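You operate a simulated robot arm through the tools that you are given. There is no shell and no other tool. Be economical: measure what you need, move in short steps, check, and stop when the job is done.

You run a simulated two-armed robot. Do the job below in one go: nothing can be reset, and whatever is moved stays where it is left.

TASK
Open the work bench drawer, fetch the straight fitting and set it in the inside of the work bench drawer, then shut the drawer. Take the yellow port cap on the top of the control cabinet and put it away on the top of the steel table. Pick up the slim black fitting with one hand, pass it to the other hand and put it on the work bench top. The order is free.

It is judged by the outcome, as a careful person would: the job done as asked, and still so three seconds after it is handed in. It fails if anything else is knocked over, pushed out of place, dropped, spilled or broken. A push-on lid holds only when it is set on centred and level and pressed home; a screw cap is set on level and turned clockwise until tight.

THE ROBOT
Two 7-joint arms with two-finger parallel grippers on one trunk, on a base that drives. Base frame: it is fixed to the floor where the robot stands at the start and does not move with it; the origin is under the middle of the robot, x ahead of it, y to its left, z up; the surface under the hand at the start is at about z = 0.78. Lengths are in m, angles in rad, forces in N, time in s.
The left shoulder is at the start at [0.16, 0.171, 1.113], the right one opposite. With the tool pointing down near the work surface each hand reaches from about 0.46 to 0.94 m from the robot's upright axis, wherever it stands, measured 20 degrees to its own side. Places, roughly: inside of the work bench drawer [0.8, -0.2, 0.6]; slim black fitting [3, -4.25, 1]; straight fitting (4x3x5 cm) [3, -4.1, 0.3]; top of the steel table [-10.3, 0.7, 0.8]; work bench drawer [0.7, -0.2, 0.6]; work bench top [0.6, -0.5, 0.8]; yellow port cap (9x9x4 cm) [3.1, -3.3, 1.1]. Payload 4.4 kg a hand.
The tool frame of a hand sits at the grasp point between the pads (the TCP): z along the fingers, y along the line on which they close. The tips reach 0.023 m beyond it. Largest opening 0.094 m; finger width 0.038, thickness 0.01; the body of the gripper, 0.054 by 0.096 m, starts 0.039 m behind the TCP.
Orientation is that of the tool frame in the base frame, as [roll, pitch, yaw] about the fixed x, y, z axes, in that order (R = Rz(yaw) Ry(pitch) Rx(roll)). With the fingers straight down and closing along the base's y, the tool's x points along the base's -x, its y along +y and its z along -z.

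THE INTERFACE
- The arms move only by the tool jog_arm. It takes "left_commands", "right_commands" or both (then of equal length, played together; a hand with none holds still); each is a list of rows, each a list of 7 numbers: the turn, a rotation vector about the tool's x, y, z in rad, then the shift along the tool's x, y, z in m, then the finger opening in m, from 0 to 0.094. In form: [[rx, ry, rz, x, y, z, gripper], ...]. A call has 1 to 8 rows; each row is the pose to reach, as a shift and turn from the pose commanded when the call began, along the tool's axes at that moment. A row lasts 0.2 s, in which the tool goes at most 0.05 m and 0.15 rad; a call with a longer step from one row to the next is refused whole, and so is a gripper value outside its range. Where a pose cannot be reached the arm comes as near as it can. A force on the tool above 40 N (or 10 N above the force at the start of the call, whichever is more), or a blocked arm, ends the call early, and 0.2 s more pass. The fingers move at their own pace (about 0.072 m/s each) and stop on an object; they squeeze with about 34 N. The grip force told is the motor's: it shows also when the fingers shut on nothing. Time passes only in rows, and 0.2 s behind the last, so rows that repeat a pose let the fingers close. The reply holds the time, the measured pose of the TCP, the force on the tool along the base axes, the opening and the grip force, in the units named above and with some noise, with the torque about the TCP (base axes, N m) and any sound that the robot's microphone picked up, and new pictures: "pictures" is both (left out), scene, wrist or none (wrist: the cameras of the hands that moved).
- Cameras (640 x 400 px; columns grow to the right, rows downward): "scene" is now at [0.2726, -0.0148, 1.2245]; the picture's right is [-0.20, -0.98, 0.00], its down [-0.78, 0.16, -0.61] and it looks along [0.60, -0.12, -0.79] (base axes); focal length 214 px, centre (320, 200). "left" rides on the left gripper at [0.086, -0.016, -0.074] in its tool frame; the picture's right is [0.18, 0.98, 0.00], its down [-0.58, 0.11, -0.81] and it looks along [-0.79, 0.15, 0.59] (tool axes); focal length 243 px, centre (320, 200). "right" rides on the right gripper at [0.086, 0.016, -0.075] in its tool frame; the picture's right is [-0.18, 0.98, 0.00], its down [-0.58, -0.11, -0.81] and it looks along [-0.79, -0.15, 0.59] (tool axes); focal length 243 px, centre (320, 200). There is no depth. A picture from a camera that has moved, and an enlarged one, comes with that camera's place and axes in the base frame and with its lens.
- raise_lower(by): slides the trunk up (or, below 0, down) by that many m; the arms and the scene camera ride with it, the base frame stays. It gives what a move gives, with no picture.
- base_move(legs): drives the robot by 1 to 6 legs, each [ahead, left, turn to the left] in m, m and rad, along the robot's own axes; the way and the turn of a leg run together, so that a leg with both is an arc; at most 1.5 m and 3.142 rad a leg. The arms and the cameras ride along, it lands a little off, and it stops where it bumps. It gives what a move gives, and a new picture of the scene camera.
- turn_head(pan, tilt): turns the head with the scene camera to pan (to the left, within 1.396 rad either way) and tilt (down, from -0.506 to 1.204), counted from straight ahead of the robot. It gives what a move gives, and a new picture of the scene camera.
- inspect(camera, box): a new picture of the part [left, top, right, bottom] of that camera's present view, enlarged. The clock stands still meanwhile.
- job_done(): hands the job in; it is judged then, once.

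Go step by step. Nothing tells you exact positions but the pictures and the camera data: compare them with the known pose of the tool, close in by small moves and look again before you grip or let go. The budget is 165 turns and 260 pictures, counting those below and the enlarged ones. Unless the task says otherwise, let go and move clear before handing in.

The tools are called after "Call:" as a command line: name --argument value ..., lists and objects as JSON in quotes. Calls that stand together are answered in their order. jog_arm: Moves the arms, as the interface text tells. Its arguments: {"type":"object","properties":{"left_commands":{"type":"array"},"right_commands":{"type":"array"},"pictures":{"type":"string","enum":["both","scene","wrist","none"]}},"required":[]} The other tools are called the same way: raise_lower (by) slides the trunk up or down; base_move (legs) drives the base; turn_head (pan, tilt) turns the head that bears the scene camera; inspect (camera, box) takes an enlarged picture of a part of a camera's view; job_done () hands the job in.

At the start:

```text
clock: 0.0
left_tool_pos: [0.4741, 0.1731, 1.0941]
left_orientation: [3.14, 0.0, -3.141]
left_wrist_force: [0.2, -0.7, 0.6]
left_wrist_torque: [-0.01, -0.02, 0.0]
left_gripper_width: 0.0941
left_finger_force: 0.1
right_tool_pos: [0.4316, -0.2392, 1.1004]
right_orientation: [3.14, -0.005, 3.137]
right_wrist_force: [0.2, -0.9, 0.2]
right_wrist_torque: [0.0, 0.01, -0.02]
right_gripper_width: 0.0941
right_finger_force: 0.0
trunk travel left (down, up): [-0.13, 0.259]
robot x, y, heading: [-0.002, 0.0058, 0.003]
head pan, tilt: [-0.199, 0.918]
```

scene: 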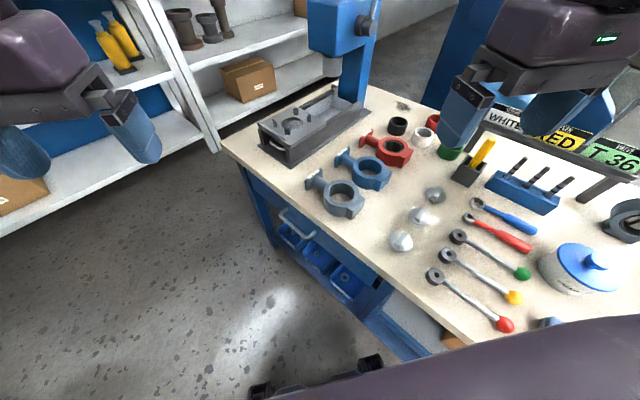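
right: 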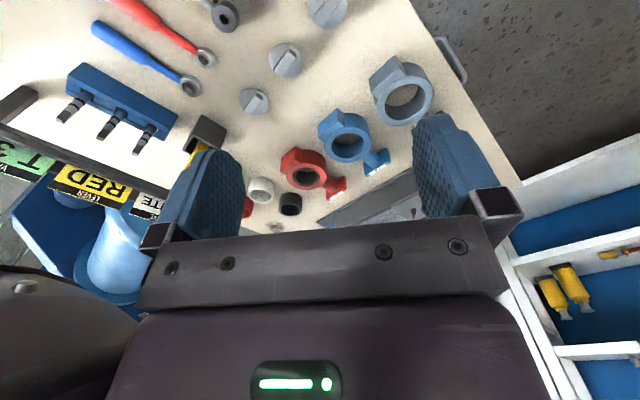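
left: 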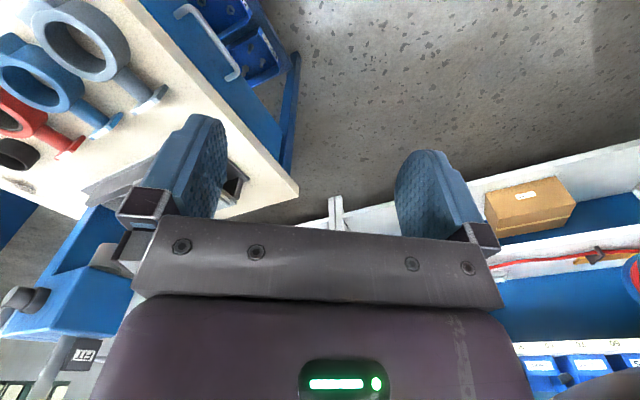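

I see the work bench to my front right, its front edge running diagonally, with a drawer handle under it. First I look around to understand the surroundings.

Call:
inspect --camera "scene" --box '[200, 130, 450, 380]'

Call:
turn_head --pan -0.9 --tilt 0.35

```text
1.60 times, centred on (325, 255) of scene
camera zoom: at [0.2726, -0.0148, 1.2245], right [-0.2, -0.98, 0.0], down [-0.78, 0.16, -0.61], along [0.6, -0.12, -0.79], focal length 343 px, centre (312, 112)
```

zoom: 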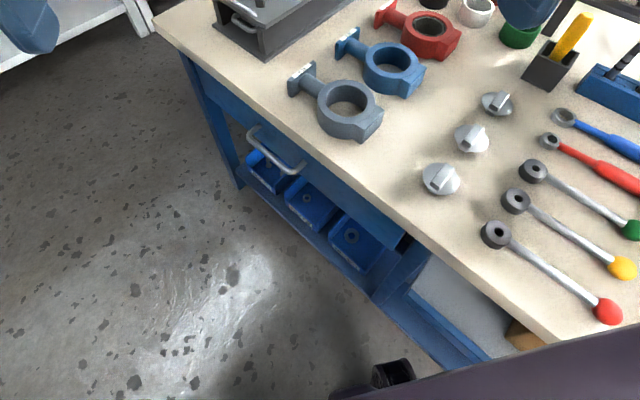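

```text
clock: 1.1
left_tool_pos: [0.4754, 0.1739, 1.0951]
left_orientation: [-3.141, 0.0, 3.141]
left_wrist_force: [-0.3, -0.2, -1.0]
left_wrist_torque: [-0.03, 0.02, 0.0]
left_gripper_width: 0.094
left_finger_force: 0.0
right_tool_pos: [0.432, -0.2392, 1.1003]
right_orientation: [3.138, -0.005, 3.136]
right_wrist_force: [-0.5, -0.3, -0.4]
right_wrist_torque: [-0.03, -0.01, 0.02]
right_gripper_width: 0.0939
right_finger_force: 0.0
trunk travel left (down, up): [-0.13, 0.259]
robot x, y, heading: [0.0004, -0.0007, 0.0]
head pan, tilt: [-0.901, 0.351]
camera scene: at [0.2574, -0.073, 1.2733], right [-0.78, -0.62, 0.0], down [-0.21, 0.27, -0.94], along [0.58, -0.74, -0.34], focal length 214 px, centre (320, 200)
```

scene: 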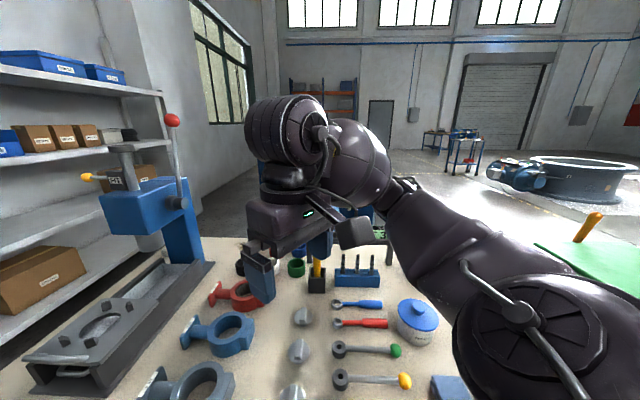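

The bench lies right-ahead, with its drawer facing my front-left. I look left to check free space before driving round to face the drawer.

Call:
turn_head --pan 0.9 --tilt 0.5

Call:
turn_head --pan -1.39 --tilt 0.3

```text
clock: 2.9
left_tool_pos: [0.4754, 0.1738, 1.0947]
left_orientation: [3.142, 0.0, 3.14]
left_wrist_force: [0.0, 1.0, -0.7]
left_wrist_torque: [0.0, 0.03, 0.01]
left_gripper_width: 0.094
left_finger_force: 0.0
right_tool_pos: [0.4324, -0.2385, 1.0994]
right_orientation: [3.138, -0.006, 3.135]
right_wrist_force: [-0.1, 0.2, 0.2]
right_wrist_torque: [-0.02, 0.04, -0.02]
right_gripper_width: 0.0942
right_finger_force: 0.2
trunk travel left (down, up): [-0.13, 0.259]
robot x, y, heading: [-0.0001, -0.0046, -0.004]
head pan, tilt: [0.901, 0.499]
camera scene: at [0.2561, 0.0712, 1.2597], right [0.78, -0.62, 0.0], down [-0.3, -0.37, -0.88], along [0.55, 0.69, -0.48], focal length 214 px, centre (320, 200)
```

scene: 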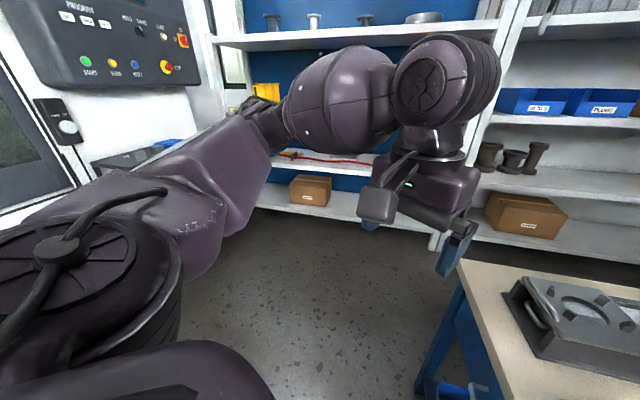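

```text
clock: 5.0
left_tool_pos: [0.4758, 0.1725, 1.0944]
left_orientation: [3.14, 0.001, -3.141]
left_wrist_force: [0.8, -0.1, -0.5]
left_wrist_torque: [0.0, 0.01, -0.01]
left_gripper_width: 0.0939
left_finger_force: 0.0
right_tool_pos: [0.4322, -0.2392, 1.1006]
right_orientation: [3.137, -0.006, 3.135]
right_wrist_force: [0.2, -0.6, -0.3]
right_wrist_torque: [-0.04, -0.03, 0.01]
right_gripper_width: 0.0939
right_finger_force: 0.0
trunk travel left (down, up): [-0.13, 0.259]
robot x, y, heading: [0.0006, -0.0001, 0.003]
head pan, tilt: [-1.389, 0.3]
camera scene: at [0.2164, -0.0919, 1.2781], right [-0.98, -0.18, 0.0], down [-0.05, 0.29, -0.96], along [0.17, -0.94, -0.3], focal length 214 px, centre (320, 200)
```

scene: 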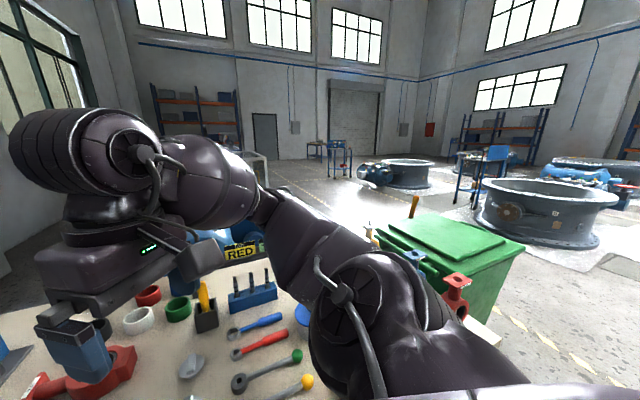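

I look full left and behind to see how much room there is there.

Call:
turn_head --pan 1.39 --tilt 0.7

```text
clock: 7.5
left_tool_pos: [0.4737, 0.1721, 1.0944]
left_orientation: [3.141, 0.0, -3.141]
left_wrist_force: [0.1, 0.5, 0.1]
left_wrist_torque: [-0.01, -0.02, 0.0]
left_gripper_width: 0.0941
left_finger_force: 0.2
right_tool_pos: [0.4322, -0.2383, 1.0995]
right_orientation: [3.137, -0.005, 3.137]
right_wrist_force: [-0.8, -1.0, -0.2]
right_wrist_torque: [0.01, -0.02, 0.0]
right_gripper_width: 0.094
right_finger_force: 0.2
trunk travel left (down, up): [-0.13, 0.259]
robot x, y, heading: [0.0016, -0.0013, 0.003]
head pan, tilt: [1.389, 0.7]
camera scene: at [0.2149, 0.0834, 1.242], right [0.98, -0.18, 0.0], down [-0.12, -0.63, -0.77], along [0.14, 0.75, -0.64], focal length 214 px, centre (320, 200)
```

scene: 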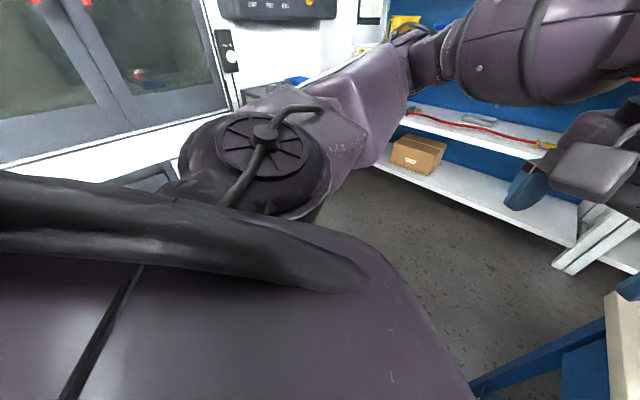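

The machine and shelf on the left leave about a metre of room. I slide left and turn right to face the drawer front.

Call:
base_move --legs '[[0.05, 0.5, 0], [0, 0, -1.05]]'

Call:
turn_head --pan 0.1 --tilt 0.8

```text
clock: 15.0
left_tool_pos: [0.4357, 0.1778, 1.094]
left_orientation: [3.141, 0.001, 2.093]
left_wrist_force: [0.2, -0.2, -0.4]
left_wrist_torque: [0.0, 0.04, 0.01]
left_gripper_width: 0.0937
left_finger_force: 0.0
right_tool_pos: [0.0576, 0.0104, 1.0999]
right_orientation: [3.136, -0.004, 2.09]
right_wrist_force: [-0.3, 0.7, 0.2]
right_wrist_torque: [-0.02, 0.0, 0.0]
right_gripper_width: 0.0938
right_finger_force: 0.0
trunk travel left (down, up): [-0.13, 0.259]
robot x, y, heading: [0.048, 0.5036, -1.051]
head pan, tilt: [1.389, 0.7]
camera scene: at [0.2287, 0.36, 1.242], right [0.33, -0.94, 0.0], down [-0.61, -0.22, -0.77], along [0.72, 0.26, -0.64], focal length 214 px, centre (320, 200)
```

scene: 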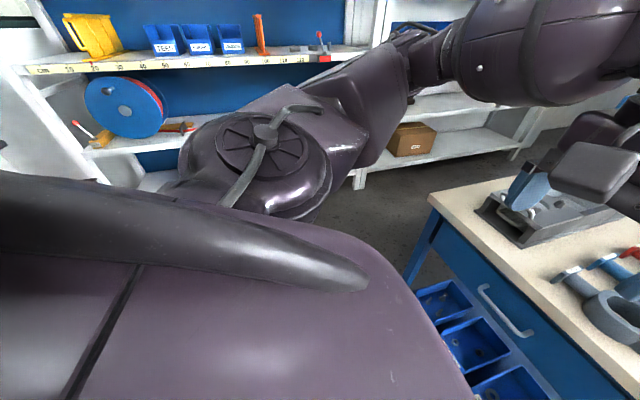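

```text
clock: 16.5
left_tool_pos: [0.4373, 0.179, 1.0941]
left_orientation: [3.141, 0.001, 2.093]
left_wrist_force: [-0.2, 0.6, 0.5]
left_wrist_torque: [-0.05, -0.04, 0.0]
left_gripper_width: 0.094
left_finger_force: 0.0
right_tool_pos: [0.0584, 0.0123, 1.0998]
right_orientation: [3.137, -0.003, 2.089]
right_wrist_force: [0.6, 1.1, 0.1]
right_wrist_torque: [0.01, 0.02, -0.02]
right_gripper_width: 0.0941
right_finger_force: 0.0
trunk travel left (down, up): [-0.13, 0.259]
robot x, y, heading: [0.0475, 0.5055, -1.051]
head pan, tilt: [0.099, 0.799]
camera scene: at [0.196, 0.2662, 1.2337], right [-0.81, -0.58, 0.0], down [-0.42, 0.58, -0.7], along [0.41, -0.57, -0.72], focal length 214 px, centre (320, 200)
```

scene: 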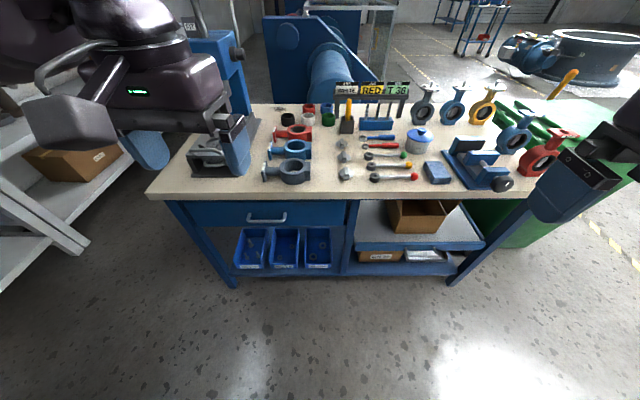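

The drawer and its handle are clearly seen; triangulated, the handle is at about (0.623, -0.013, 0.655), under a small overhang. I lower the trunk and turn the left hand to point horizontally ahead with fingers closing vertically.

Call:
raise_lower --by -0.12

Call:
jog_arm --left_commands '[[-0.0866, -0.0866, 0.0866, 0, 0, 0, 0.094], [-0.1732, -0.1732, 0.1732, 0, 0, 0, 0.094], [-0.2598, -0.2598, 0.2598, 0, 0, 0, 0.094], [-0.3464, -0.3464, 0.3464, 0, 0, 0, 0.094], [-0.433, -0.433, 0.433, 0, 0, 0, 0.094], [-0.5196, -0.5196, 0.5196, 0, 0, 0, 0.094], [-0.606, -0.606, 0.606, 0, 0, 0, 0.094], [-0.692, -0.692, 0.692, 0, 0, 0, 0.094]]' --pictures "scene"

```text
clock: 18.0
left_tool_pos: [0.45, 0.1533, 0.9118]
left_orientation: [-3.141, -0.223, 2.096]
left_wrist_force: [-0.3, 0.3, 0.4]
left_wrist_torque: [-0.02, -0.03, -0.03]
left_gripper_width: 0.094
left_finger_force: 0.0
right_tool_pos: [0.083, -0.0327, 0.8675]
right_orientation: [3.14, -0.41, 2.087]
right_wrist_force: [0.1, 0.4, 0.3]
right_wrist_torque: [-0.01, -0.01, 0.02]
right_gripper_width: 0.0938
right_finger_force: 0.1
trunk travel left (down, up): [-0.01, 0.379]
robot x, y, heading: [0.0499, 0.5064, -1.05]
head pan, tilt: [0.099, 0.799]
```

```text
clock: 19.8
left_tool_pos: [0.5472, 0.0645, 0.938]
left_orientation: [2.524, 0.219, 1.303]
left_wrist_force: [-0.1, -0.7, 0.0]
left_wrist_torque: [0.08, -0.05, 0.0]
left_gripper_width: 0.0939
left_finger_force: 0.0
left hand out of reach, approached as far as the arm can: row 1, 2, 3, 4, 5, 6, 7, 8
right_tool_pos: [0.0825, -0.0369, 0.8653]
right_orientation: [3.137, -0.415, 2.089]
right_wrist_force: [-0.5, -0.2, -0.9]
right_wrist_torque: [0.04, 0.02, -0.03]
right_gripper_width: 0.0942
right_finger_force: 0.0
trunk travel left (down, up): [-0.01, 0.379]
robot x, y, heading: [0.0472, 0.5051, -1.049]
head pan, tilt: [0.099, 0.799]
camera scene: at [0.2466, 0.174, 1.0847], right [-0.81, -0.58, 0.0], down [-0.42, 0.58, -0.7], along [0.41, -0.56, -0.72], focal length 214 px, centre (320, 200)
```

scene: 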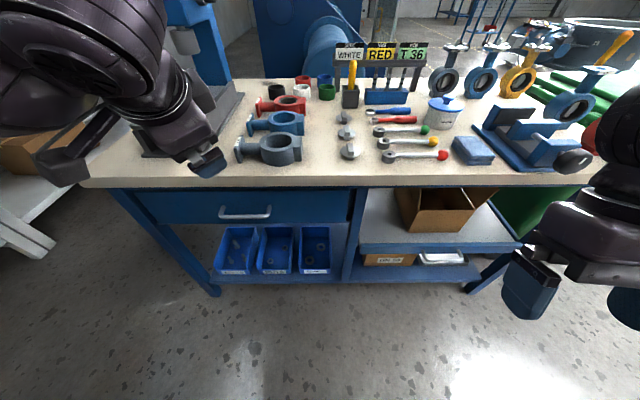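

Lowering the trunk leans the torso forward and tilts the hands, which cramps the arm. The left hand is just over the bench edge, so I back the hand toward the robot and see, then raise the trunk again.

Call:
raise_lower --by 0.12

Call:
jog_arm --left_commands '[[0, 0, 0, 0, 0, 0, 0.094]]' --right_commands '[[0, 0, 0, 0, 0, 0, 0.094]]' --pictures "scene"

```text
clock: 21.3
left_tool_pos: [0.5494, 0.0651, 1.0559]
left_orientation: [2.524, 0.207, 1.286]
left_wrist_force: [0.3, -0.8, -0.6]
left_wrist_torque: [-0.02, 0.04, 0.01]
left_gripper_width: 0.0939
left_finger_force: 0.1
right_tool_pos: [0.0847, -0.0345, 0.9847]
right_orientation: [3.139, -0.415, 2.09]
right_wrist_force: [-0.7, -0.8, -0.7]
right_wrist_torque: [0.02, 0.03, -0.03]
right_gripper_width: 0.0937
right_finger_force: 0.1
trunk travel left (down, up): [-0.13, 0.259]
robot x, y, heading: [0.0495, 0.5068, -1.045]
head pan, tilt: [0.099, 0.799]
```

```text
clock: 21.7
left_tool_pos: [0.5493, 0.0657, 1.0585]
left_orientation: [2.521, 0.211, 1.287]
left_wrist_force: [-0.9, 0.2, -0.5]
left_wrist_torque: [0.02, 0.05, -0.03]
left_gripper_width: 0.0937
left_finger_force: 0.0
right_tool_pos: [0.0842, -0.0324, 0.9865]
right_orientation: [3.139, -0.412, 2.089]
right_wrist_force: [-0.9, 0.2, -1.2]
right_wrist_torque: [-0.03, 0.04, -0.01]
right_gripper_width: 0.0937
right_finger_force: 0.1
trunk travel left (down, up): [-0.13, 0.259]
robot x, y, heading: [0.0499, 0.5029, -1.045]
head pan, tilt: [0.099, 0.799]
camera scene: at [0.1961, 0.266, 1.2336], right [-0.81, -0.58, 0.0], down [-0.42, 0.58, -0.7], along [0.41, -0.57, -0.72], focal length 214 px, centre (320, 200)
```

scene: 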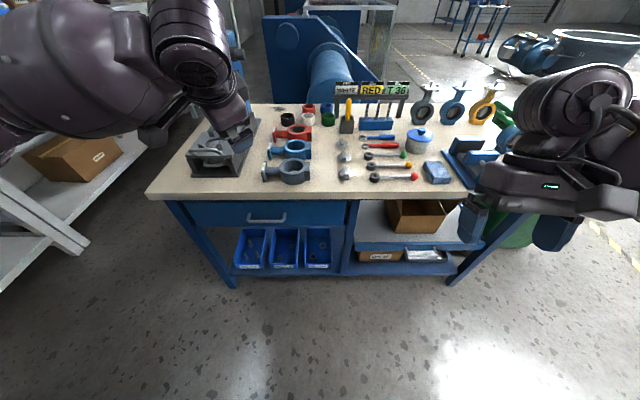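

Trunk is back up; I finish turning the left hand to horizontal while drawing it back off the bench.

Call:
jog_arm --left_commands '[[-0.1025, -0.075, 0.0676, 0.01, -0.0076, -0.0081, 0.094], [-0.205, -0.15, 0.135, 0.02, -0.015, -0.016, 0.094], [-0.3075, -0.225, 0.203, 0.03, -0.0227, -0.024, 0.094], [-0.41, -0.3, 0.27, 0.04, -0.03, -0.032, 0.094], [-0.5125, -0.375, 0.338, 0.05, -0.038, -0.04, 0.094], [-0.615, -0.45, 0.406, 0.06, -0.045, -0.048, 0.094], [-0.7175, -0.525, 0.473, 0.07, -0.053, -0.056, 0.094], [-0.82, -0.6, 0.541, 0.081, -0.06, -0.0645, 0.094]]' --pictures "both"

```text
clock: 23.5
left_tool_pos: [0.5126, 0.0846, 1.0138]
left_orientation: [1.567, -0.002, 0.528]
left_wrist_force: [-0.4, 0.6, -0.1]
left_wrist_torque: [-0.02, -0.02, 0.0]
left_gripper_width: 0.0938
left_finger_force: 0.0
left hand out of reach, approached as far as the arm can: row 3, 4, 5, 6, 7, 8
right_tool_pos: [0.0832, -0.0325, 0.9873]
right_orientation: [-3.141, -0.411, 2.089]
right_wrist_force: [0.2, -0.4, -0.3]
right_wrist_torque: [-0.01, 0.0, 0.0]
right_gripper_width: 0.0938
right_finger_force: 0.0
trunk travel left (down, up): [-0.13, 0.259]
robot x, y, heading: [0.0477, 0.502, -1.049]
head pan, tilt: [0.099, 0.799]
camera scene: at [0.1957, 0.2665, 1.234], right [-0.81, -0.58, 0.0], down [-0.42, 0.58, -0.7], along [0.41, -0.57, -0.72], focal length 214 px, centre (320, 200)
camera left: at [0.5499, 0.1933, 0.9982], right [0.16, 0.09, 0.98], down [-0.91, 0.4, 0.11], along [-0.39, -0.91, 0.15], focal length 243 px, centre (320, 200)
```

scene: 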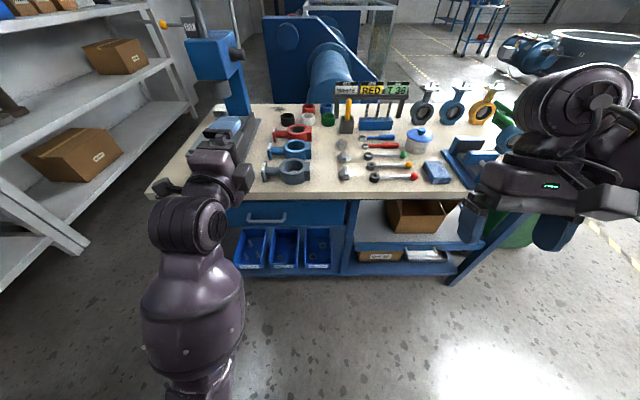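
left: 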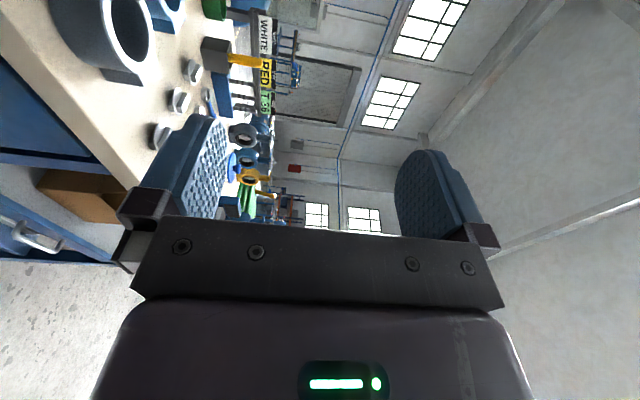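

The hand now points horizontally ahead. I lower it in front of the bench toward handle height.

Call:
jog_arm --left_commands '[[0, 0, 0, 0.01, -0.045, 0, 0.094], [0, 0, 0, 0.02, -0.09, 0, 0.094], [0, 0, 0, 0.03, -0.135, 0, 0.094], [0, 0, 0, 0.04, -0.18, 0, 0.094], [0, 0, 0, 0.047, -0.225, 0, 0.094]]' --pictures "none"

```text
clock: 24.7
left_tool_pos: [0.5564, 0.1075, 0.7892]
left_orientation: [1.57, 0.0, 0.525]
left_wrist_force: [0.4, -0.3, -0.7]
left_wrist_torque: [-0.03, 0.01, -0.01]
left_gripper_width: 0.0942
left_finger_force: 0.1
right_tool_pos: [0.0842, -0.0334, 0.9865]
right_orientation: [3.141, -0.412, 2.089]
right_wrist_force: [0.2, -0.5, 0.3]
right_wrist_torque: [-0.01, 0.0, -0.01]
right_gripper_width: 0.094
right_finger_force: 0.1
trunk travel left (down, up): [-0.13, 0.259]
robot x, y, heading: [0.0485, 0.5052, -1.046]
head pan, tilt: [0.099, 0.799]
```

That tracked well. I continue to z about 0.655 and look.

Call:
jog_arm --left_commands '[[0, 0, 0, 0, -0.045, 0, 0.094], [0, 0, 0, 0, -0.09, 0, 0.094], [0, 0, 0, 0, -0.132, 0, 0.094], [0, 0, 0, 0, -0.132, 0.02, 0.094]]' --pictures "both"

```text
clock: 25.7
left_tool_pos: [0.5667, 0.0899, 0.6562]
left_orientation: [1.569, 0.0, 0.525]
left_wrist_force: [-0.4, -1.1, -0.3]
left_wrist_torque: [-0.03, 0.01, 0.0]
left_gripper_width: 0.0939
left_finger_force: 0.0
right_tool_pos: [0.0841, -0.0331, 0.9869]
right_orientation: [3.141, -0.411, 2.087]
right_wrist_force: [-0.1, 1.1, 0.8]
right_wrist_torque: [0.01, 0.01, 0.01]
right_gripper_width: 0.0938
right_finger_force: 0.1
trunk travel left (down, up): [-0.13, 0.259]
robot x, y, heading: [0.0485, 0.5071, -1.047]
head pan, tilt: [0.099, 0.799]
camera scene: at [0.196, 0.2662, 1.2338], right [-0.81, -0.58, 0.0], down [-0.42, 0.58, -0.7], along [0.41, -0.57, -0.72], focal length 214 px, centre (320, 200)
camera left: at [0.6029, 0.1971, 0.641], right [0.16, 0.09, 0.98], down [-0.91, 0.41, 0.11], along [-0.39, -0.91, 0.15], focal length 243 px, centre (320, 200)
```

scene: 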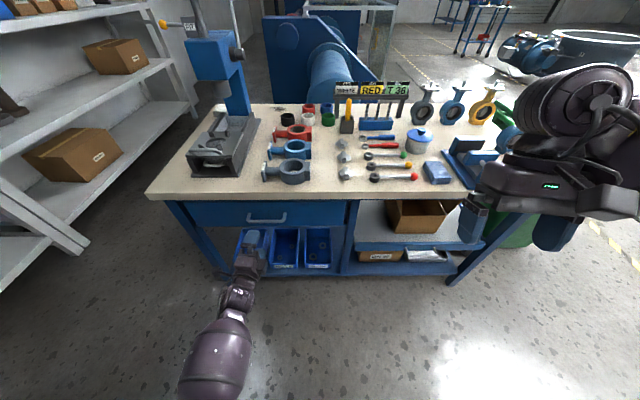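
left: 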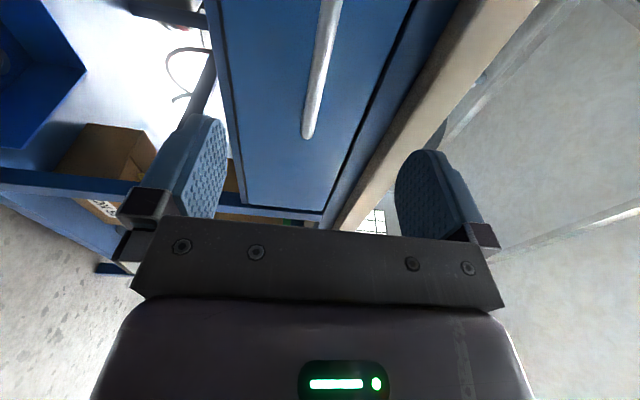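

The handle sits level with the middle of the fingers (z about 0.657). I narrow the opening a bit to clear the bench overhang and advance over the handle.

Call:
jog_arm --left_commands '[[0, 0, 0, 0, 0, 0.02, 0.065], [0, 0, 0, 0, 0, 0.045, 0.06], [0, 0, 0, 0, 0, 0.07, 0.06], [0, 0, 0, 0, 0, 0.095, 0.06]]' --pictures "both"

```text
clock: 26.7
left_tool_pos: [0.6132, 0.0071, 0.6565]
left_orientation: [1.57, 0.0, 0.527]
left_wrist_force: [-0.1, -1.1, -0.8]
left_wrist_torque: [-0.03, 0.02, 0.04]
left_gripper_width: 0.0602
left_finger_force: 0.0
right_tool_pos: [0.0833, -0.0339, 0.9868]
right_orientation: [3.14, -0.412, 2.088]
right_wrist_force: [0.1, 0.4, 0.1]
right_wrist_torque: [-0.02, -0.01, -0.02]
right_gripper_width: 0.0942
right_finger_force: 0.1
trunk travel left (down, up): [-0.13, 0.259]
robot x, y, heading: [0.0494, 0.501, -1.045]
head pan, tilt: [0.099, 0.799]
camera scene: at [0.196, 0.266, 1.2337], right [-0.81, -0.58, 0.0], down [-0.42, 0.58, -0.7], along [0.41, -0.57, -0.72], focal length 214 px, centre (320, 200)
camera left: at [0.6509, 0.1156, 0.641], right [0.16, 0.09, 0.98], down [-0.91, 0.41, 0.11], along [-0.39, -0.91, 0.15], focal length 243 px, centre (320, 200)
```

scene: 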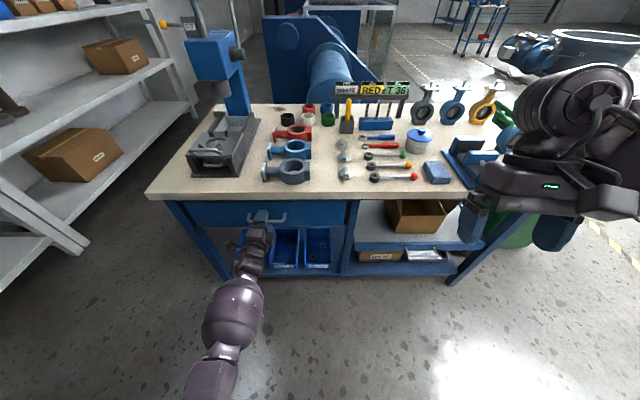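
left: 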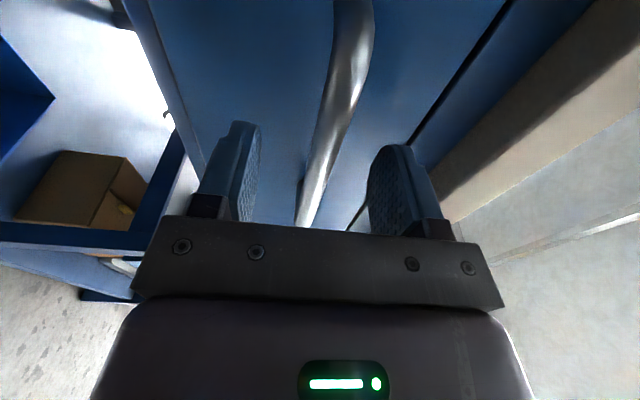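

The handle bar runs between the fingers. I advance a little more and close on it.

Call:
jog_arm --left_commands '[[0, 0, 0, 0, 0, 0.01, 0.06], [0, 0, 0, 0, 0, 0.018, 0.06], [0, 0, 0, 0, 0, 0.018, 0.0], [0, 0, 0, 0, 0, 0.018, 0.0], [0, 0, 0, 0, 0, 0.018, 0.0]]' --pictures "wrist"

```text
clock: 27.9
left_tool_pos: [0.6217, -0.0071, 0.6552]
left_orientation: [1.574, 0.0, 0.525]
left_wrist_force: [-7.2, 8.6, -4.5]
left_wrist_torque: [-0.06, -0.03, 0.32]
left_gripper_width: 0.012
left_finger_force: 45.2
right_tool_pos: [0.084, -0.0336, 0.9863]
right_orientation: [3.141, -0.412, 2.089]
right_wrist_force: [0.9, 0.1, -0.1]
right_wrist_torque: [0.01, -0.01, -0.01]
right_gripper_width: 0.0939
right_finger_force: 0.0
trunk travel left (down, up): [-0.13, 0.259]
robot x, y, heading: [0.0509, 0.5015, -1.052]
head pan, tilt: [0.099, 0.799]
camera left: at [0.6593, 0.1013, 0.6398], right [0.16, 0.09, 0.98], down [-0.91, 0.41, 0.11], along [-0.39, -0.91, 0.15], focal length 243 px, centre (320, 200)
```

left: 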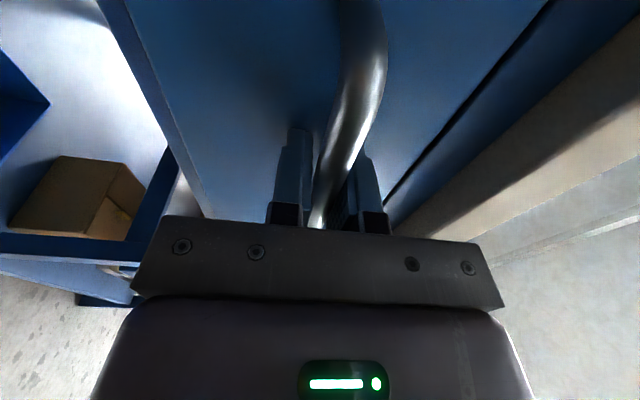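

The handle is gripped (12 mm bar). I pull the drawer straight out.

Call:
jog_arm --left_commands '[[0, 0, 0, 0, 0, -0.02, 0.0], [0, 0, 0, 0, 0, -0.05, 0.0], [0, 0, 0, 0, 0, -0.08, 0.0], [0, 0, 0, 0, 0, -0.11, 0.0], [0, 0, 0, 0, 0, -0.14, 0.0], [0, 0, 0, 0, 0, -0.17, 0.0], [0, 0, 0, 0, 0, -0.2, 0.0]]' --pictures "scene"

```text
clock: 28.8
left_tool_pos: [0.5748, 0.0573, 0.6546]
left_orientation: [1.574, 0.003, 0.513]
left_wrist_force: [-6.6, -1.7, -8.9]
left_wrist_torque: [0.53, -0.45, 0.32]
left_gripper_width: 0.0119
left_finger_force: 45.1
right_tool_pos: [0.082, -0.0342, 0.9875]
right_orientation: [3.14, -0.412, 2.084]
right_wrist_force: [-0.6, 0.1, -0.2]
right_wrist_torque: [0.0, 0.02, 0.01]
right_gripper_width: 0.0941
right_finger_force: 0.1
trunk travel left (down, up): [-0.13, 0.259]
robot x, y, heading: [0.0477, 0.506, -1.052]
head pan, tilt: [0.099, 0.799]
stopped in row 4 (left hand): the force on the tool passed its limit at 44 N (the readings are from after the stop); the commanded pose is now the measured one
camera scene: at [0.195, 0.2657, 1.234], right [-0.81, -0.58, 0.0], down [-0.42, 0.58, -0.7], along [0.4, -0.57, -0.72], focal length 214 px, centre (320, 200)
```

scene: 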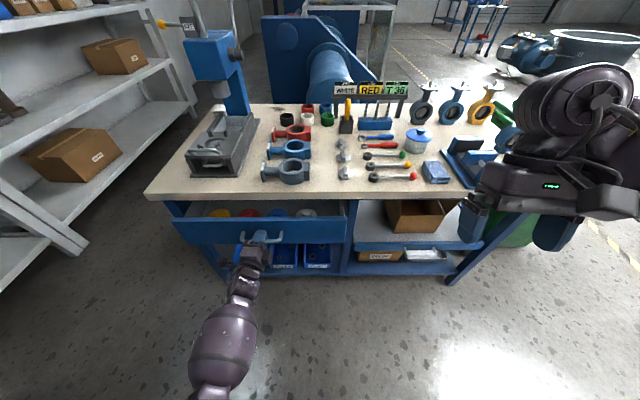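

The drawer is opening (about 8 cm), but its axis is about 5 degrees off my pull. I continue along the corrected direction.

Call:
jog_arm --left_commands '[[0, 0, 0, -0.002, 0, -0.02, 0.0], [0, 0, 0, -0.0042, 0, -0.04, 0.0], [0, 0, 0, -0.0063, 0, -0.06, 0.0], [0, 0, 0, -0.0084, 0, -0.08, 0.0], [0, 0, 0, -0.0105, 0, -0.1, 0.0], [0, 0, 0, -0.0126, 0, -0.12, 0.0], [0, 0, 0, -0.0147, 0, -0.14, 0.0], [0, 0, 0, -0.0168, 0, -0.16, 0.0]]' --pictures "scene"

```text
clock: 30.5
left_tool_pos: [0.4907, 0.1743, 0.6547]
left_orientation: [1.571, 0.001, 0.502]
left_wrist_force: [-6.0, -1.2, -11.5]
left_wrist_torque: [0.14, -0.02, 0.43]
left_gripper_width: 0.0122
left_finger_force: 45.1
right_tool_pos: [0.0807, -0.0336, 0.9871]
right_orientation: [3.14, -0.411, 2.086]
right_wrist_force: [0.2, 0.7, -0.2]
right_wrist_torque: [-0.04, 0.0, -0.01]
right_gripper_width: 0.094
right_finger_force: 0.1
trunk travel left (down, up): [-0.13, 0.259]
robot x, y, heading: [0.0501, 0.5021, -1.046]
head pan, tilt: [0.099, 0.799]
stopped in row 8 (left hand): the force on the tool passed its limit at 59 N (the readings are from after the stop); the commanded pose is now the measured one
camera scene: at [0.1946, 0.2656, 1.2341], right [-0.81, -0.58, 0.0], down [-0.42, 0.58, -0.7], along [0.4, -0.57, -0.72], focal length 214 px, centre (320, 200)
```

scene: 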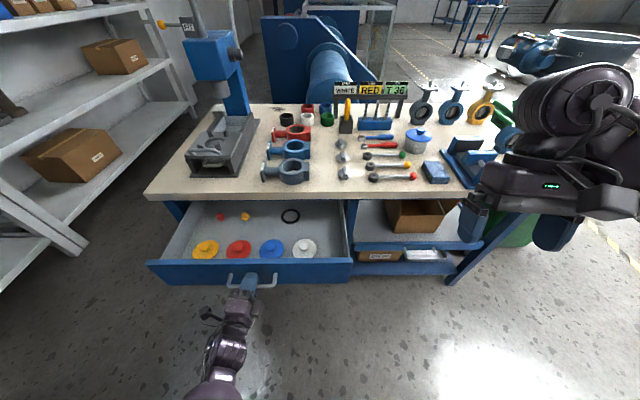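

The drawer is out about 22 cm, with room for the fitting at the right rear. I release the handle and back off with the base.

Call:
jog_arm --left_commands '[[0, 0, 0, 0, 0, 0, 0.06], [0, 0, 0, 0, 0, 0, 0.06], [0, 0, 0, 0, 0, 0, 0.06]]' --pictures "none"

Call:
base_move --legs '[[-0.15, 0, 0]]'

```text
clock: 31.3
left_tool_pos: [0.4905, 0.1739, 0.6557]
left_orientation: [1.566, 0.0, 0.503]
left_wrist_force: [0.0, 0.2, 0.7]
left_wrist_torque: [0.0, 0.0, -0.02]
left_gripper_width: 0.0603
left_finger_force: 0.0
right_tool_pos: [0.0828, -0.0337, 0.9874]
right_orientation: [3.137, -0.413, 2.086]
right_wrist_force: [-0.1, 0.2, -0.9]
right_wrist_torque: [0.02, 0.03, -0.01]
right_gripper_width: 0.0943
right_finger_force: 0.0
trunk travel left (down, up): [-0.13, 0.259]
robot x, y, heading: [0.0452, 0.5056, -1.051]
head pan, tilt: [0.099, 0.799]
```

```text
clock: 32.6
left_tool_pos: [0.4163, 0.3029, 0.657]
left_orientation: [1.569, 0.001, 0.503]
left_wrist_force: [0.5, -0.3, -0.1]
left_wrist_torque: [-0.01, -0.01, 0.01]
left_gripper_width: 0.06
left_finger_force: 0.0
right_tool_pos: [0.0068, 0.0948, 0.987]
right_orientation: [3.14, -0.412, 2.085]
right_wrist_force: [0.6, 1.2, 0.2]
right_wrist_torque: [0.0, -0.02, -0.02]
right_gripper_width: 0.094
right_finger_force: 0.0
trunk travel left (down, up): [-0.13, 0.259]
robot x, y, heading: [-0.0284, 0.6323, -1.053]
head pan, tilt: [0.099, 0.799]
camera scene: at [0.1203, 0.395, 1.2339], right [-0.81, -0.58, 0.0], down [-0.42, 0.58, -0.7], along [0.4, -0.57, -0.72], focal length 214 px, centre (320, 200)
```

scene: 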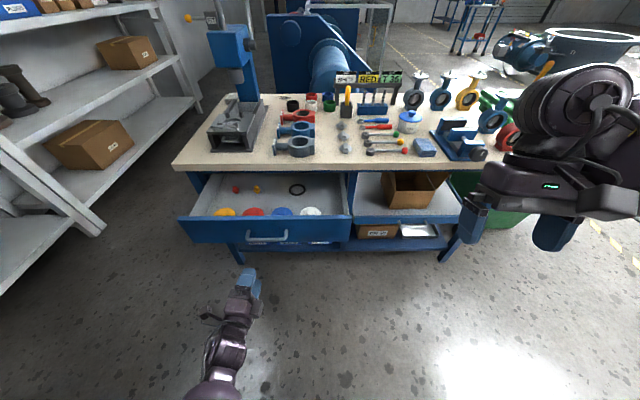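

The drawer stays open. I raise the left hand into a travel pose and look to the right side to plan the way to the fittings.

Call:
jog_arm --left_commands '[[0, 0, 0, 0, 0.05, 0, 0.06], [0, 0, 0, 0, 0.1, 0, 0.06], [0, 0, 0, 0, 0.15, 0, 0.06], [0, 0, 0, 0, 0.2, 0, 0.06], [0, 0, 0, 0, 0.25, 0, 0.06], [0, 0, 0, 0, 0.3, 0, 0.06], [0, 0, 0, 0, 0.35, 0, 0.06]]' --pictures "none"

Call:
turn_head --pan -1.2 --tilt 0.4

```text
clock: 34.2
left_tool_pos: [0.4305, 0.2793, 0.9173]
left_orientation: [1.569, -0.002, 0.537]
left_wrist_force: [0.3, -1.2, -1.1]
left_wrist_torque: [-0.01, -0.02, 0.04]
left_gripper_width: 0.0601
left_finger_force: 0.2
left hand out of reach, approached as far as the arm can: row 5, 6, 7
right_tool_pos: [0.0053, 0.0934, 0.9855]
right_orientation: [3.139, -0.413, 2.085]
right_wrist_force: [0.1, -0.7, -0.7]
right_wrist_torque: [0.08, -0.03, 0.0]
right_gripper_width: 0.094
right_finger_force: 0.1
trunk travel left (down, up): [-0.13, 0.259]
robot x, y, heading: [-0.0264, 0.6306, -1.052]
head pan, tilt: [0.099, 0.799]
```

```text
clock: 35.7
left_tool_pos: [0.4304, 0.2822, 0.9175]
left_orientation: [1.567, -0.002, 0.538]
left_wrist_force: [0.9, 0.9, -0.1]
left_wrist_torque: [0.04, -0.02, -0.03]
left_gripper_width: 0.06
left_finger_force: 0.0
right_tool_pos: [0.0074, 0.0948, 0.9868]
right_orientation: [3.14, -0.412, 2.086]
right_wrist_force: [-0.7, -0.2, -0.2]
right_wrist_torque: [-0.01, 0.0, 0.06]
right_gripper_width: 0.0941
right_finger_force: 0.0
trunk travel left (down, up): [-0.13, 0.259]
robot x, y, heading: [-0.0253, 0.6343, -1.052]
head pan, tilt: [-1.201, 0.4]
camera scene: at [0.0155, 0.3881, 1.2688], right [-0.78, 0.63, 0.0], down [0.24, 0.3, -0.92], along [-0.58, -0.72, -0.39], focal length 214 px, centre (320, 200)
```

scene: 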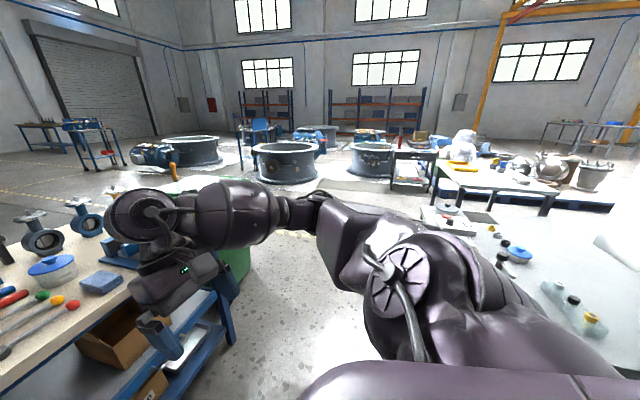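

There is a gap of about a metre between the bench's right end and a second table. I turn to face that gap and look at the floor way.

Call:
base_move --legs '[[0, 0, -0.95]]'

Call:
turn_head --pan 0 --tilt 0.55

```text
clock: 38.5
left_tool_pos: [-0.0483, 0.0576, 0.9184]
left_orientation: [1.569, -0.001, -0.417]
left_wrist_force: [-0.7, -0.5, -0.4]
left_wrist_torque: [-0.01, 0.0, 0.0]
left_gripper_width: 0.06
left_finger_force: 0.1
right_tool_pos: [-0.445, 0.2954, 0.9859]
right_orientation: [3.141, -0.411, 1.129]
right_wrist_force: [0.0, -0.3, -1.3]
right_wrist_torque: [-0.03, -0.03, -0.02]
right_gripper_width: 0.0938
right_finger_force: 0.1
trunk travel left (down, up): [-0.13, 0.259]
robot x, y, heading: [-0.0223, 0.6323, -2.005]
head pan, tilt: [-1.201, 0.4]
camera scene: at [-0.2016, 0.4587, 1.2688], right [0.07, 1.0, 0.0], down [0.39, -0.03, -0.92], along [-0.92, 0.06, -0.39], focal length 214 px, centre (320, 200)
```

scene: 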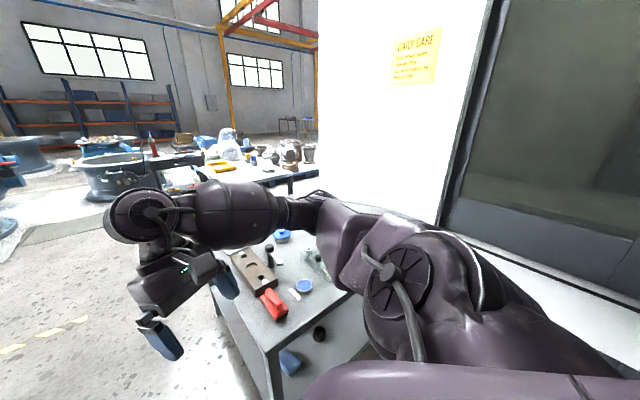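

```text
clock: 39.9
left_tool_pos: [-0.0488, 0.0574, 0.9189]
left_orientation: [1.569, -0.001, -0.417]
left_wrist_force: [-0.6, -0.2, -0.1]
left_wrist_torque: [0.0, -0.01, 0.0]
left_gripper_width: 0.0601
left_finger_force: 0.0
right_tool_pos: [-0.4465, 0.2965, 0.9879]
right_orientation: [3.139, -0.41, 1.129]
right_wrist_force: [0.1, 0.2, 0.5]
right_wrist_torque: [-0.01, 0.0, -0.03]
right_gripper_width: 0.0942
right_finger_force: 0.0
trunk travel left (down, up): [-0.13, 0.259]
robot x, y, heading: [-0.0232, 0.6316, -2.012]
head pan, tilt: [0.0, 0.55]
camera scene: at [-0.147, 0.3711, 1.2551], right [-0.91, 0.42, 0.0], down [0.22, 0.47, -0.85], along [-0.36, -0.77, -0.52], focal length 214 px, centre (320, 200)
```

scene: 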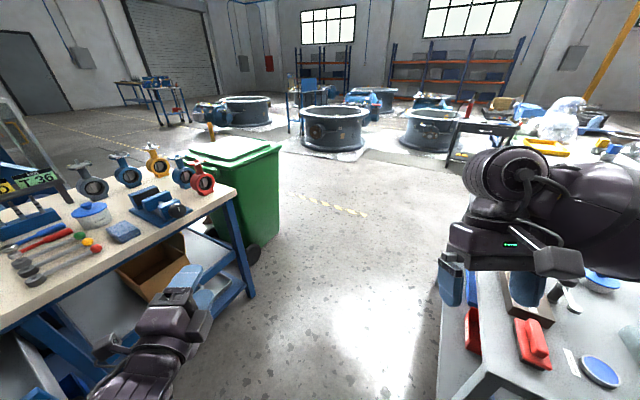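

A cart with parts stands on the right and the bench on the left, with about 0.9 m between. I raise the trunk so the hands clear everything, then drive straight through.

Call:
raise_lower --by 0.22

Call:
base_move --legs '[[0.4, 0.02, 0]]'

```text
clock: 42.3
left_tool_pos: [-0.0488, 0.0571, 1.1377]
left_orientation: [1.571, -0.001, -0.417]
left_wrist_force: [0.9, 0.2, 0.3]
left_wrist_torque: [0.01, 0.0, 0.01]
left_gripper_width: 0.0597
left_finger_force: 0.1
right_tool_pos: [-0.4466, 0.2945, 1.2062]
right_orientation: [3.138, -0.414, 1.129]
right_wrist_force: [0.5, -0.4, -0.3]
right_wrist_torque: [0.03, 0.0, 0.03]
right_gripper_width: 0.0938
right_finger_force: 0.0
trunk travel left (down, up): [-0.35, 0.039]
robot x, y, heading: [-0.0269, 0.6296, -2.008]
head pan, tilt: [0.0, 0.55]
```

```text
clock: 44.8
left_tool_pos: [-0.2028, -0.314, 1.138]
left_orientation: [1.571, -0.001, -0.421]
left_wrist_force: [0.6, -0.2, 0.8]
left_wrist_torque: [0.01, 0.03, 0.05]
left_gripper_width: 0.0601
left_finger_force: 0.0
right_tool_pos: [-0.5993, -0.074, 1.2065]
right_orientation: [3.14, -0.413, 1.125]
right_wrist_force: [-0.3, 0.0, 0.1]
right_wrist_torque: [0.03, -0.04, 0.01]
right_gripper_width: 0.0941
right_finger_force: 0.0
trunk travel left (down, up): [-0.35, 0.039]
robot x, y, heading: [-0.1756, 0.2619, -2.014]
head pan, tilt: [0.0, 0.55]
camera scene: at [-0.2389, 0.1292, 1.4939], right [-0.91, 0.43, 0.0], down [0.22, 0.47, -0.85], along [-0.36, -0.77, -0.52], focal length 214 px, centre (320, 200)
```

scene: 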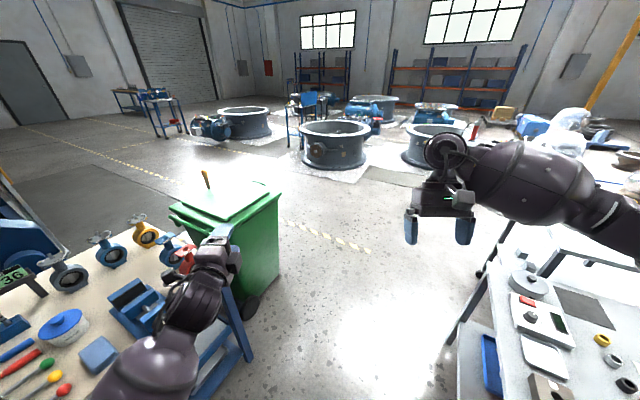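

The way is clear between the cart and the bench/bin. I continue, veering right of the green bin.

Call:
base_move --legs '[[0.45, 0.0, 0], [0.9, -0.15, 0], [0.6, 0, 0]]'

Call:
turn_head --pan 1.2 --tilt 0.3

```text
clock: 54.8
left_tool_pos: [-1.1766, -2.0007, 1.1383]
left_orientation: [1.573, -0.001, -0.431]
left_wrist_force: [-0.4, -0.6, 0.1]
left_wrist_torque: [0.0, -0.01, -0.03]
left_gripper_width: 0.0602
left_finger_force: 0.1
right_tool_pos: [-1.5706, -1.7571, 1.2068]
right_orientation: [3.139, -0.413, 1.116]
right_wrist_force: [0.7, 0.1, -0.4]
right_wrist_torque: [-0.02, -0.02, 0.0]
right_gripper_width: 0.0939
right_finger_force: 0.1
trunk travel left (down, up): [-0.35, 0.039]
robot x, y, heading: [-1.1425, -1.4243, -2.019]
head pan, tilt: [0.0, 0.55]
camera scene: at [-1.2088, -1.557, 1.4939], right [-0.9, 0.43, 0.0], down [0.23, 0.47, -0.85], along [-0.37, -0.77, -0.52], focal length 214 px, centre (320, 200)
```

scene: 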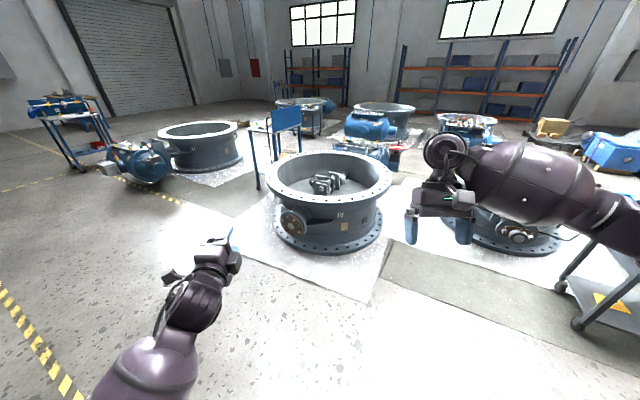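

```text
clock: 56.2
left_tool_pos: [-1.1764, -2.0003, 1.1385]
left_orientation: [1.569, -0.003, -0.43]
left_wrist_force: [-0.6, 0.7, 0.2]
left_wrist_torque: [0.04, 0.02, 0.03]
left_gripper_width: 0.0602
left_finger_force: 0.0
right_tool_pos: [-1.571, -1.7567, 1.207]
right_orientation: [3.139, -0.412, 1.116]
right_wrist_force: [-0.4, -0.7, 0.0]
right_wrist_torque: [-0.03, -0.01, -0.01]
right_gripper_width: 0.0942
right_finger_force: 0.0
trunk travel left (down, up): [-0.35, 0.039]
robot x, y, heading: [-1.1453, -1.4235, -2.02]
head pan, tilt: [1.201, 0.3]
camera scene: at [-1.1059, -1.5438, 1.5169], right [-0.73, -0.68, 0.0], down [-0.2, 0.22, -0.96], along [0.65, -0.7, -0.3], focal length 214 px, centre (320, 200)
```

scene: 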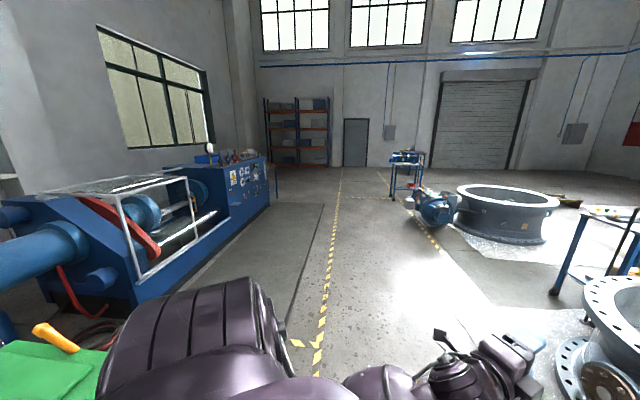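

The blue machine's control cabinet is ahead on the left, and a small stand lies just beyond it, matching the fittings' place. I turn along the aisle and drive down it.

Call:
base_move --legs '[[0, 0, 1.06], [1.5, 0.2, 0], [1.4, 0.2, 0]]'

Call:
turn_head --pan 0.5 --tilt 0.35

```text
refused: leg 2 is longer than a leg can be; nothing moved
```

```text
clock: 57.3
left_tool_pos: [-1.1771, -1.9996, 1.1379]
left_orientation: [1.569, -0.002, -0.43]
left_wrist_force: [0.1, -0.2, -0.3]
left_wrist_torque: [0.01, -0.01, 0.01]
left_gripper_width: 0.06
left_finger_force: 0.1
right_tool_pos: [-1.5709, -1.7562, 1.2069]
right_orientation: [3.139, -0.411, 1.118]
right_wrist_force: [0.2, 0.3, -0.1]
right_wrist_torque: [0.01, -0.01, -0.01]
right_gripper_width: 0.094
right_finger_force: 0.1
trunk travel left (down, up): [-0.35, 0.039]
robot x, y, heading: [-1.1473, -1.4264, -2.016]
head pan, tilt: [0.499, 0.351]
camera scene: at [-1.1648, -1.5686, 1.5122], right [-1.0, -0.05, 0.0], down [-0.02, 0.34, -0.94], along [0.05, -0.94, -0.34], focal length 214 px, centre (320, 200)
```

scene: 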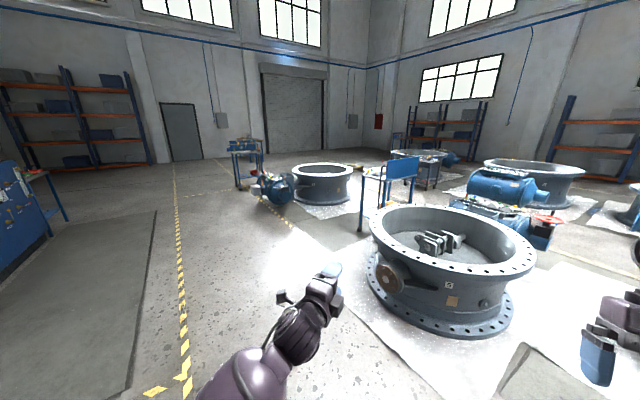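

One leg was too long; I reissue with shorter legs.

Call:
base_move --legs '[[0, 0, 1.06], [1.4, 0.2, 0], [1.4, 0.2, 0]]'

Call:
turn_head --pan 0.6 --tilt 0.35

```text
clock: 73.7
left_tool_pos: [1.286, -3.7823, 1.1386]
left_orientation: [1.569, -0.003, 0.642]
left_wrist_force: [-0.6, 0.8, -0.2]
left_wrist_torque: [-0.02, -0.03, -0.02]
left_gripper_width: 0.0597
left_finger_force: 0.0
right_tool_pos: [0.8848, -4.0118, 1.2061]
right_orientation: [3.139, -0.411, 2.187]
right_wrist_force: [1.0, 0.4, -0.3]
right_wrist_torque: [-0.01, -0.02, 0.02]
right_gripper_width: 0.0939
right_finger_force: 0.0
trunk travel left (down, up): [-0.35, 0.039]
robot x, y, heading: [0.7927, -3.4782, -0.947]
head pan, tilt: [0.499, 0.351]
camera scene: at [0.914, -3.5665, 1.5122], right [-0.43, -0.9, 0.0], down [-0.31, 0.15, -0.94], along [0.85, -0.41, -0.34], focal length 214 px, centre (320, 200)
```

scene: 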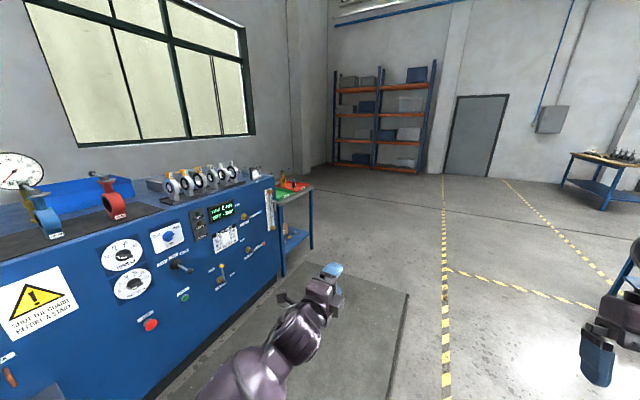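

```text
clock: 74.3
left_tool_pos: [1.2867, -3.7827, 1.1381]
left_orientation: [1.567, -0.002, 0.64]
left_wrist_force: [-1.1, 0.2, 0.1]
left_wrist_torque: [0.0, -0.03, 0.01]
left_gripper_width: 0.0598
left_finger_force: 0.1
right_tool_pos: [0.8849, -4.0112, 1.2067]
right_orientation: [3.14, -0.412, 2.187]
right_wrist_force: [0.1, -0.2, -0.3]
right_wrist_torque: [-0.02, 0.0, -0.01]
right_gripper_width: 0.0939
right_finger_force: 0.1
trunk travel left (down, up): [-0.35, 0.039]
robot x, y, heading: [0.7952, -3.4804, -0.943]
head pan, tilt: [0.6, 0.351]
camera scene: at [0.9174, -3.5576, 1.5122], right [-0.34, -0.94, 0.0], down [-0.32, 0.12, -0.94], along [0.88, -0.32, -0.34], focal length 214 px, centre (320, 200)
```

scene: 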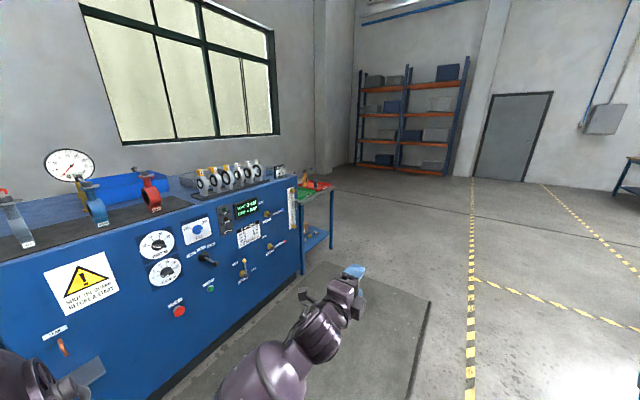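

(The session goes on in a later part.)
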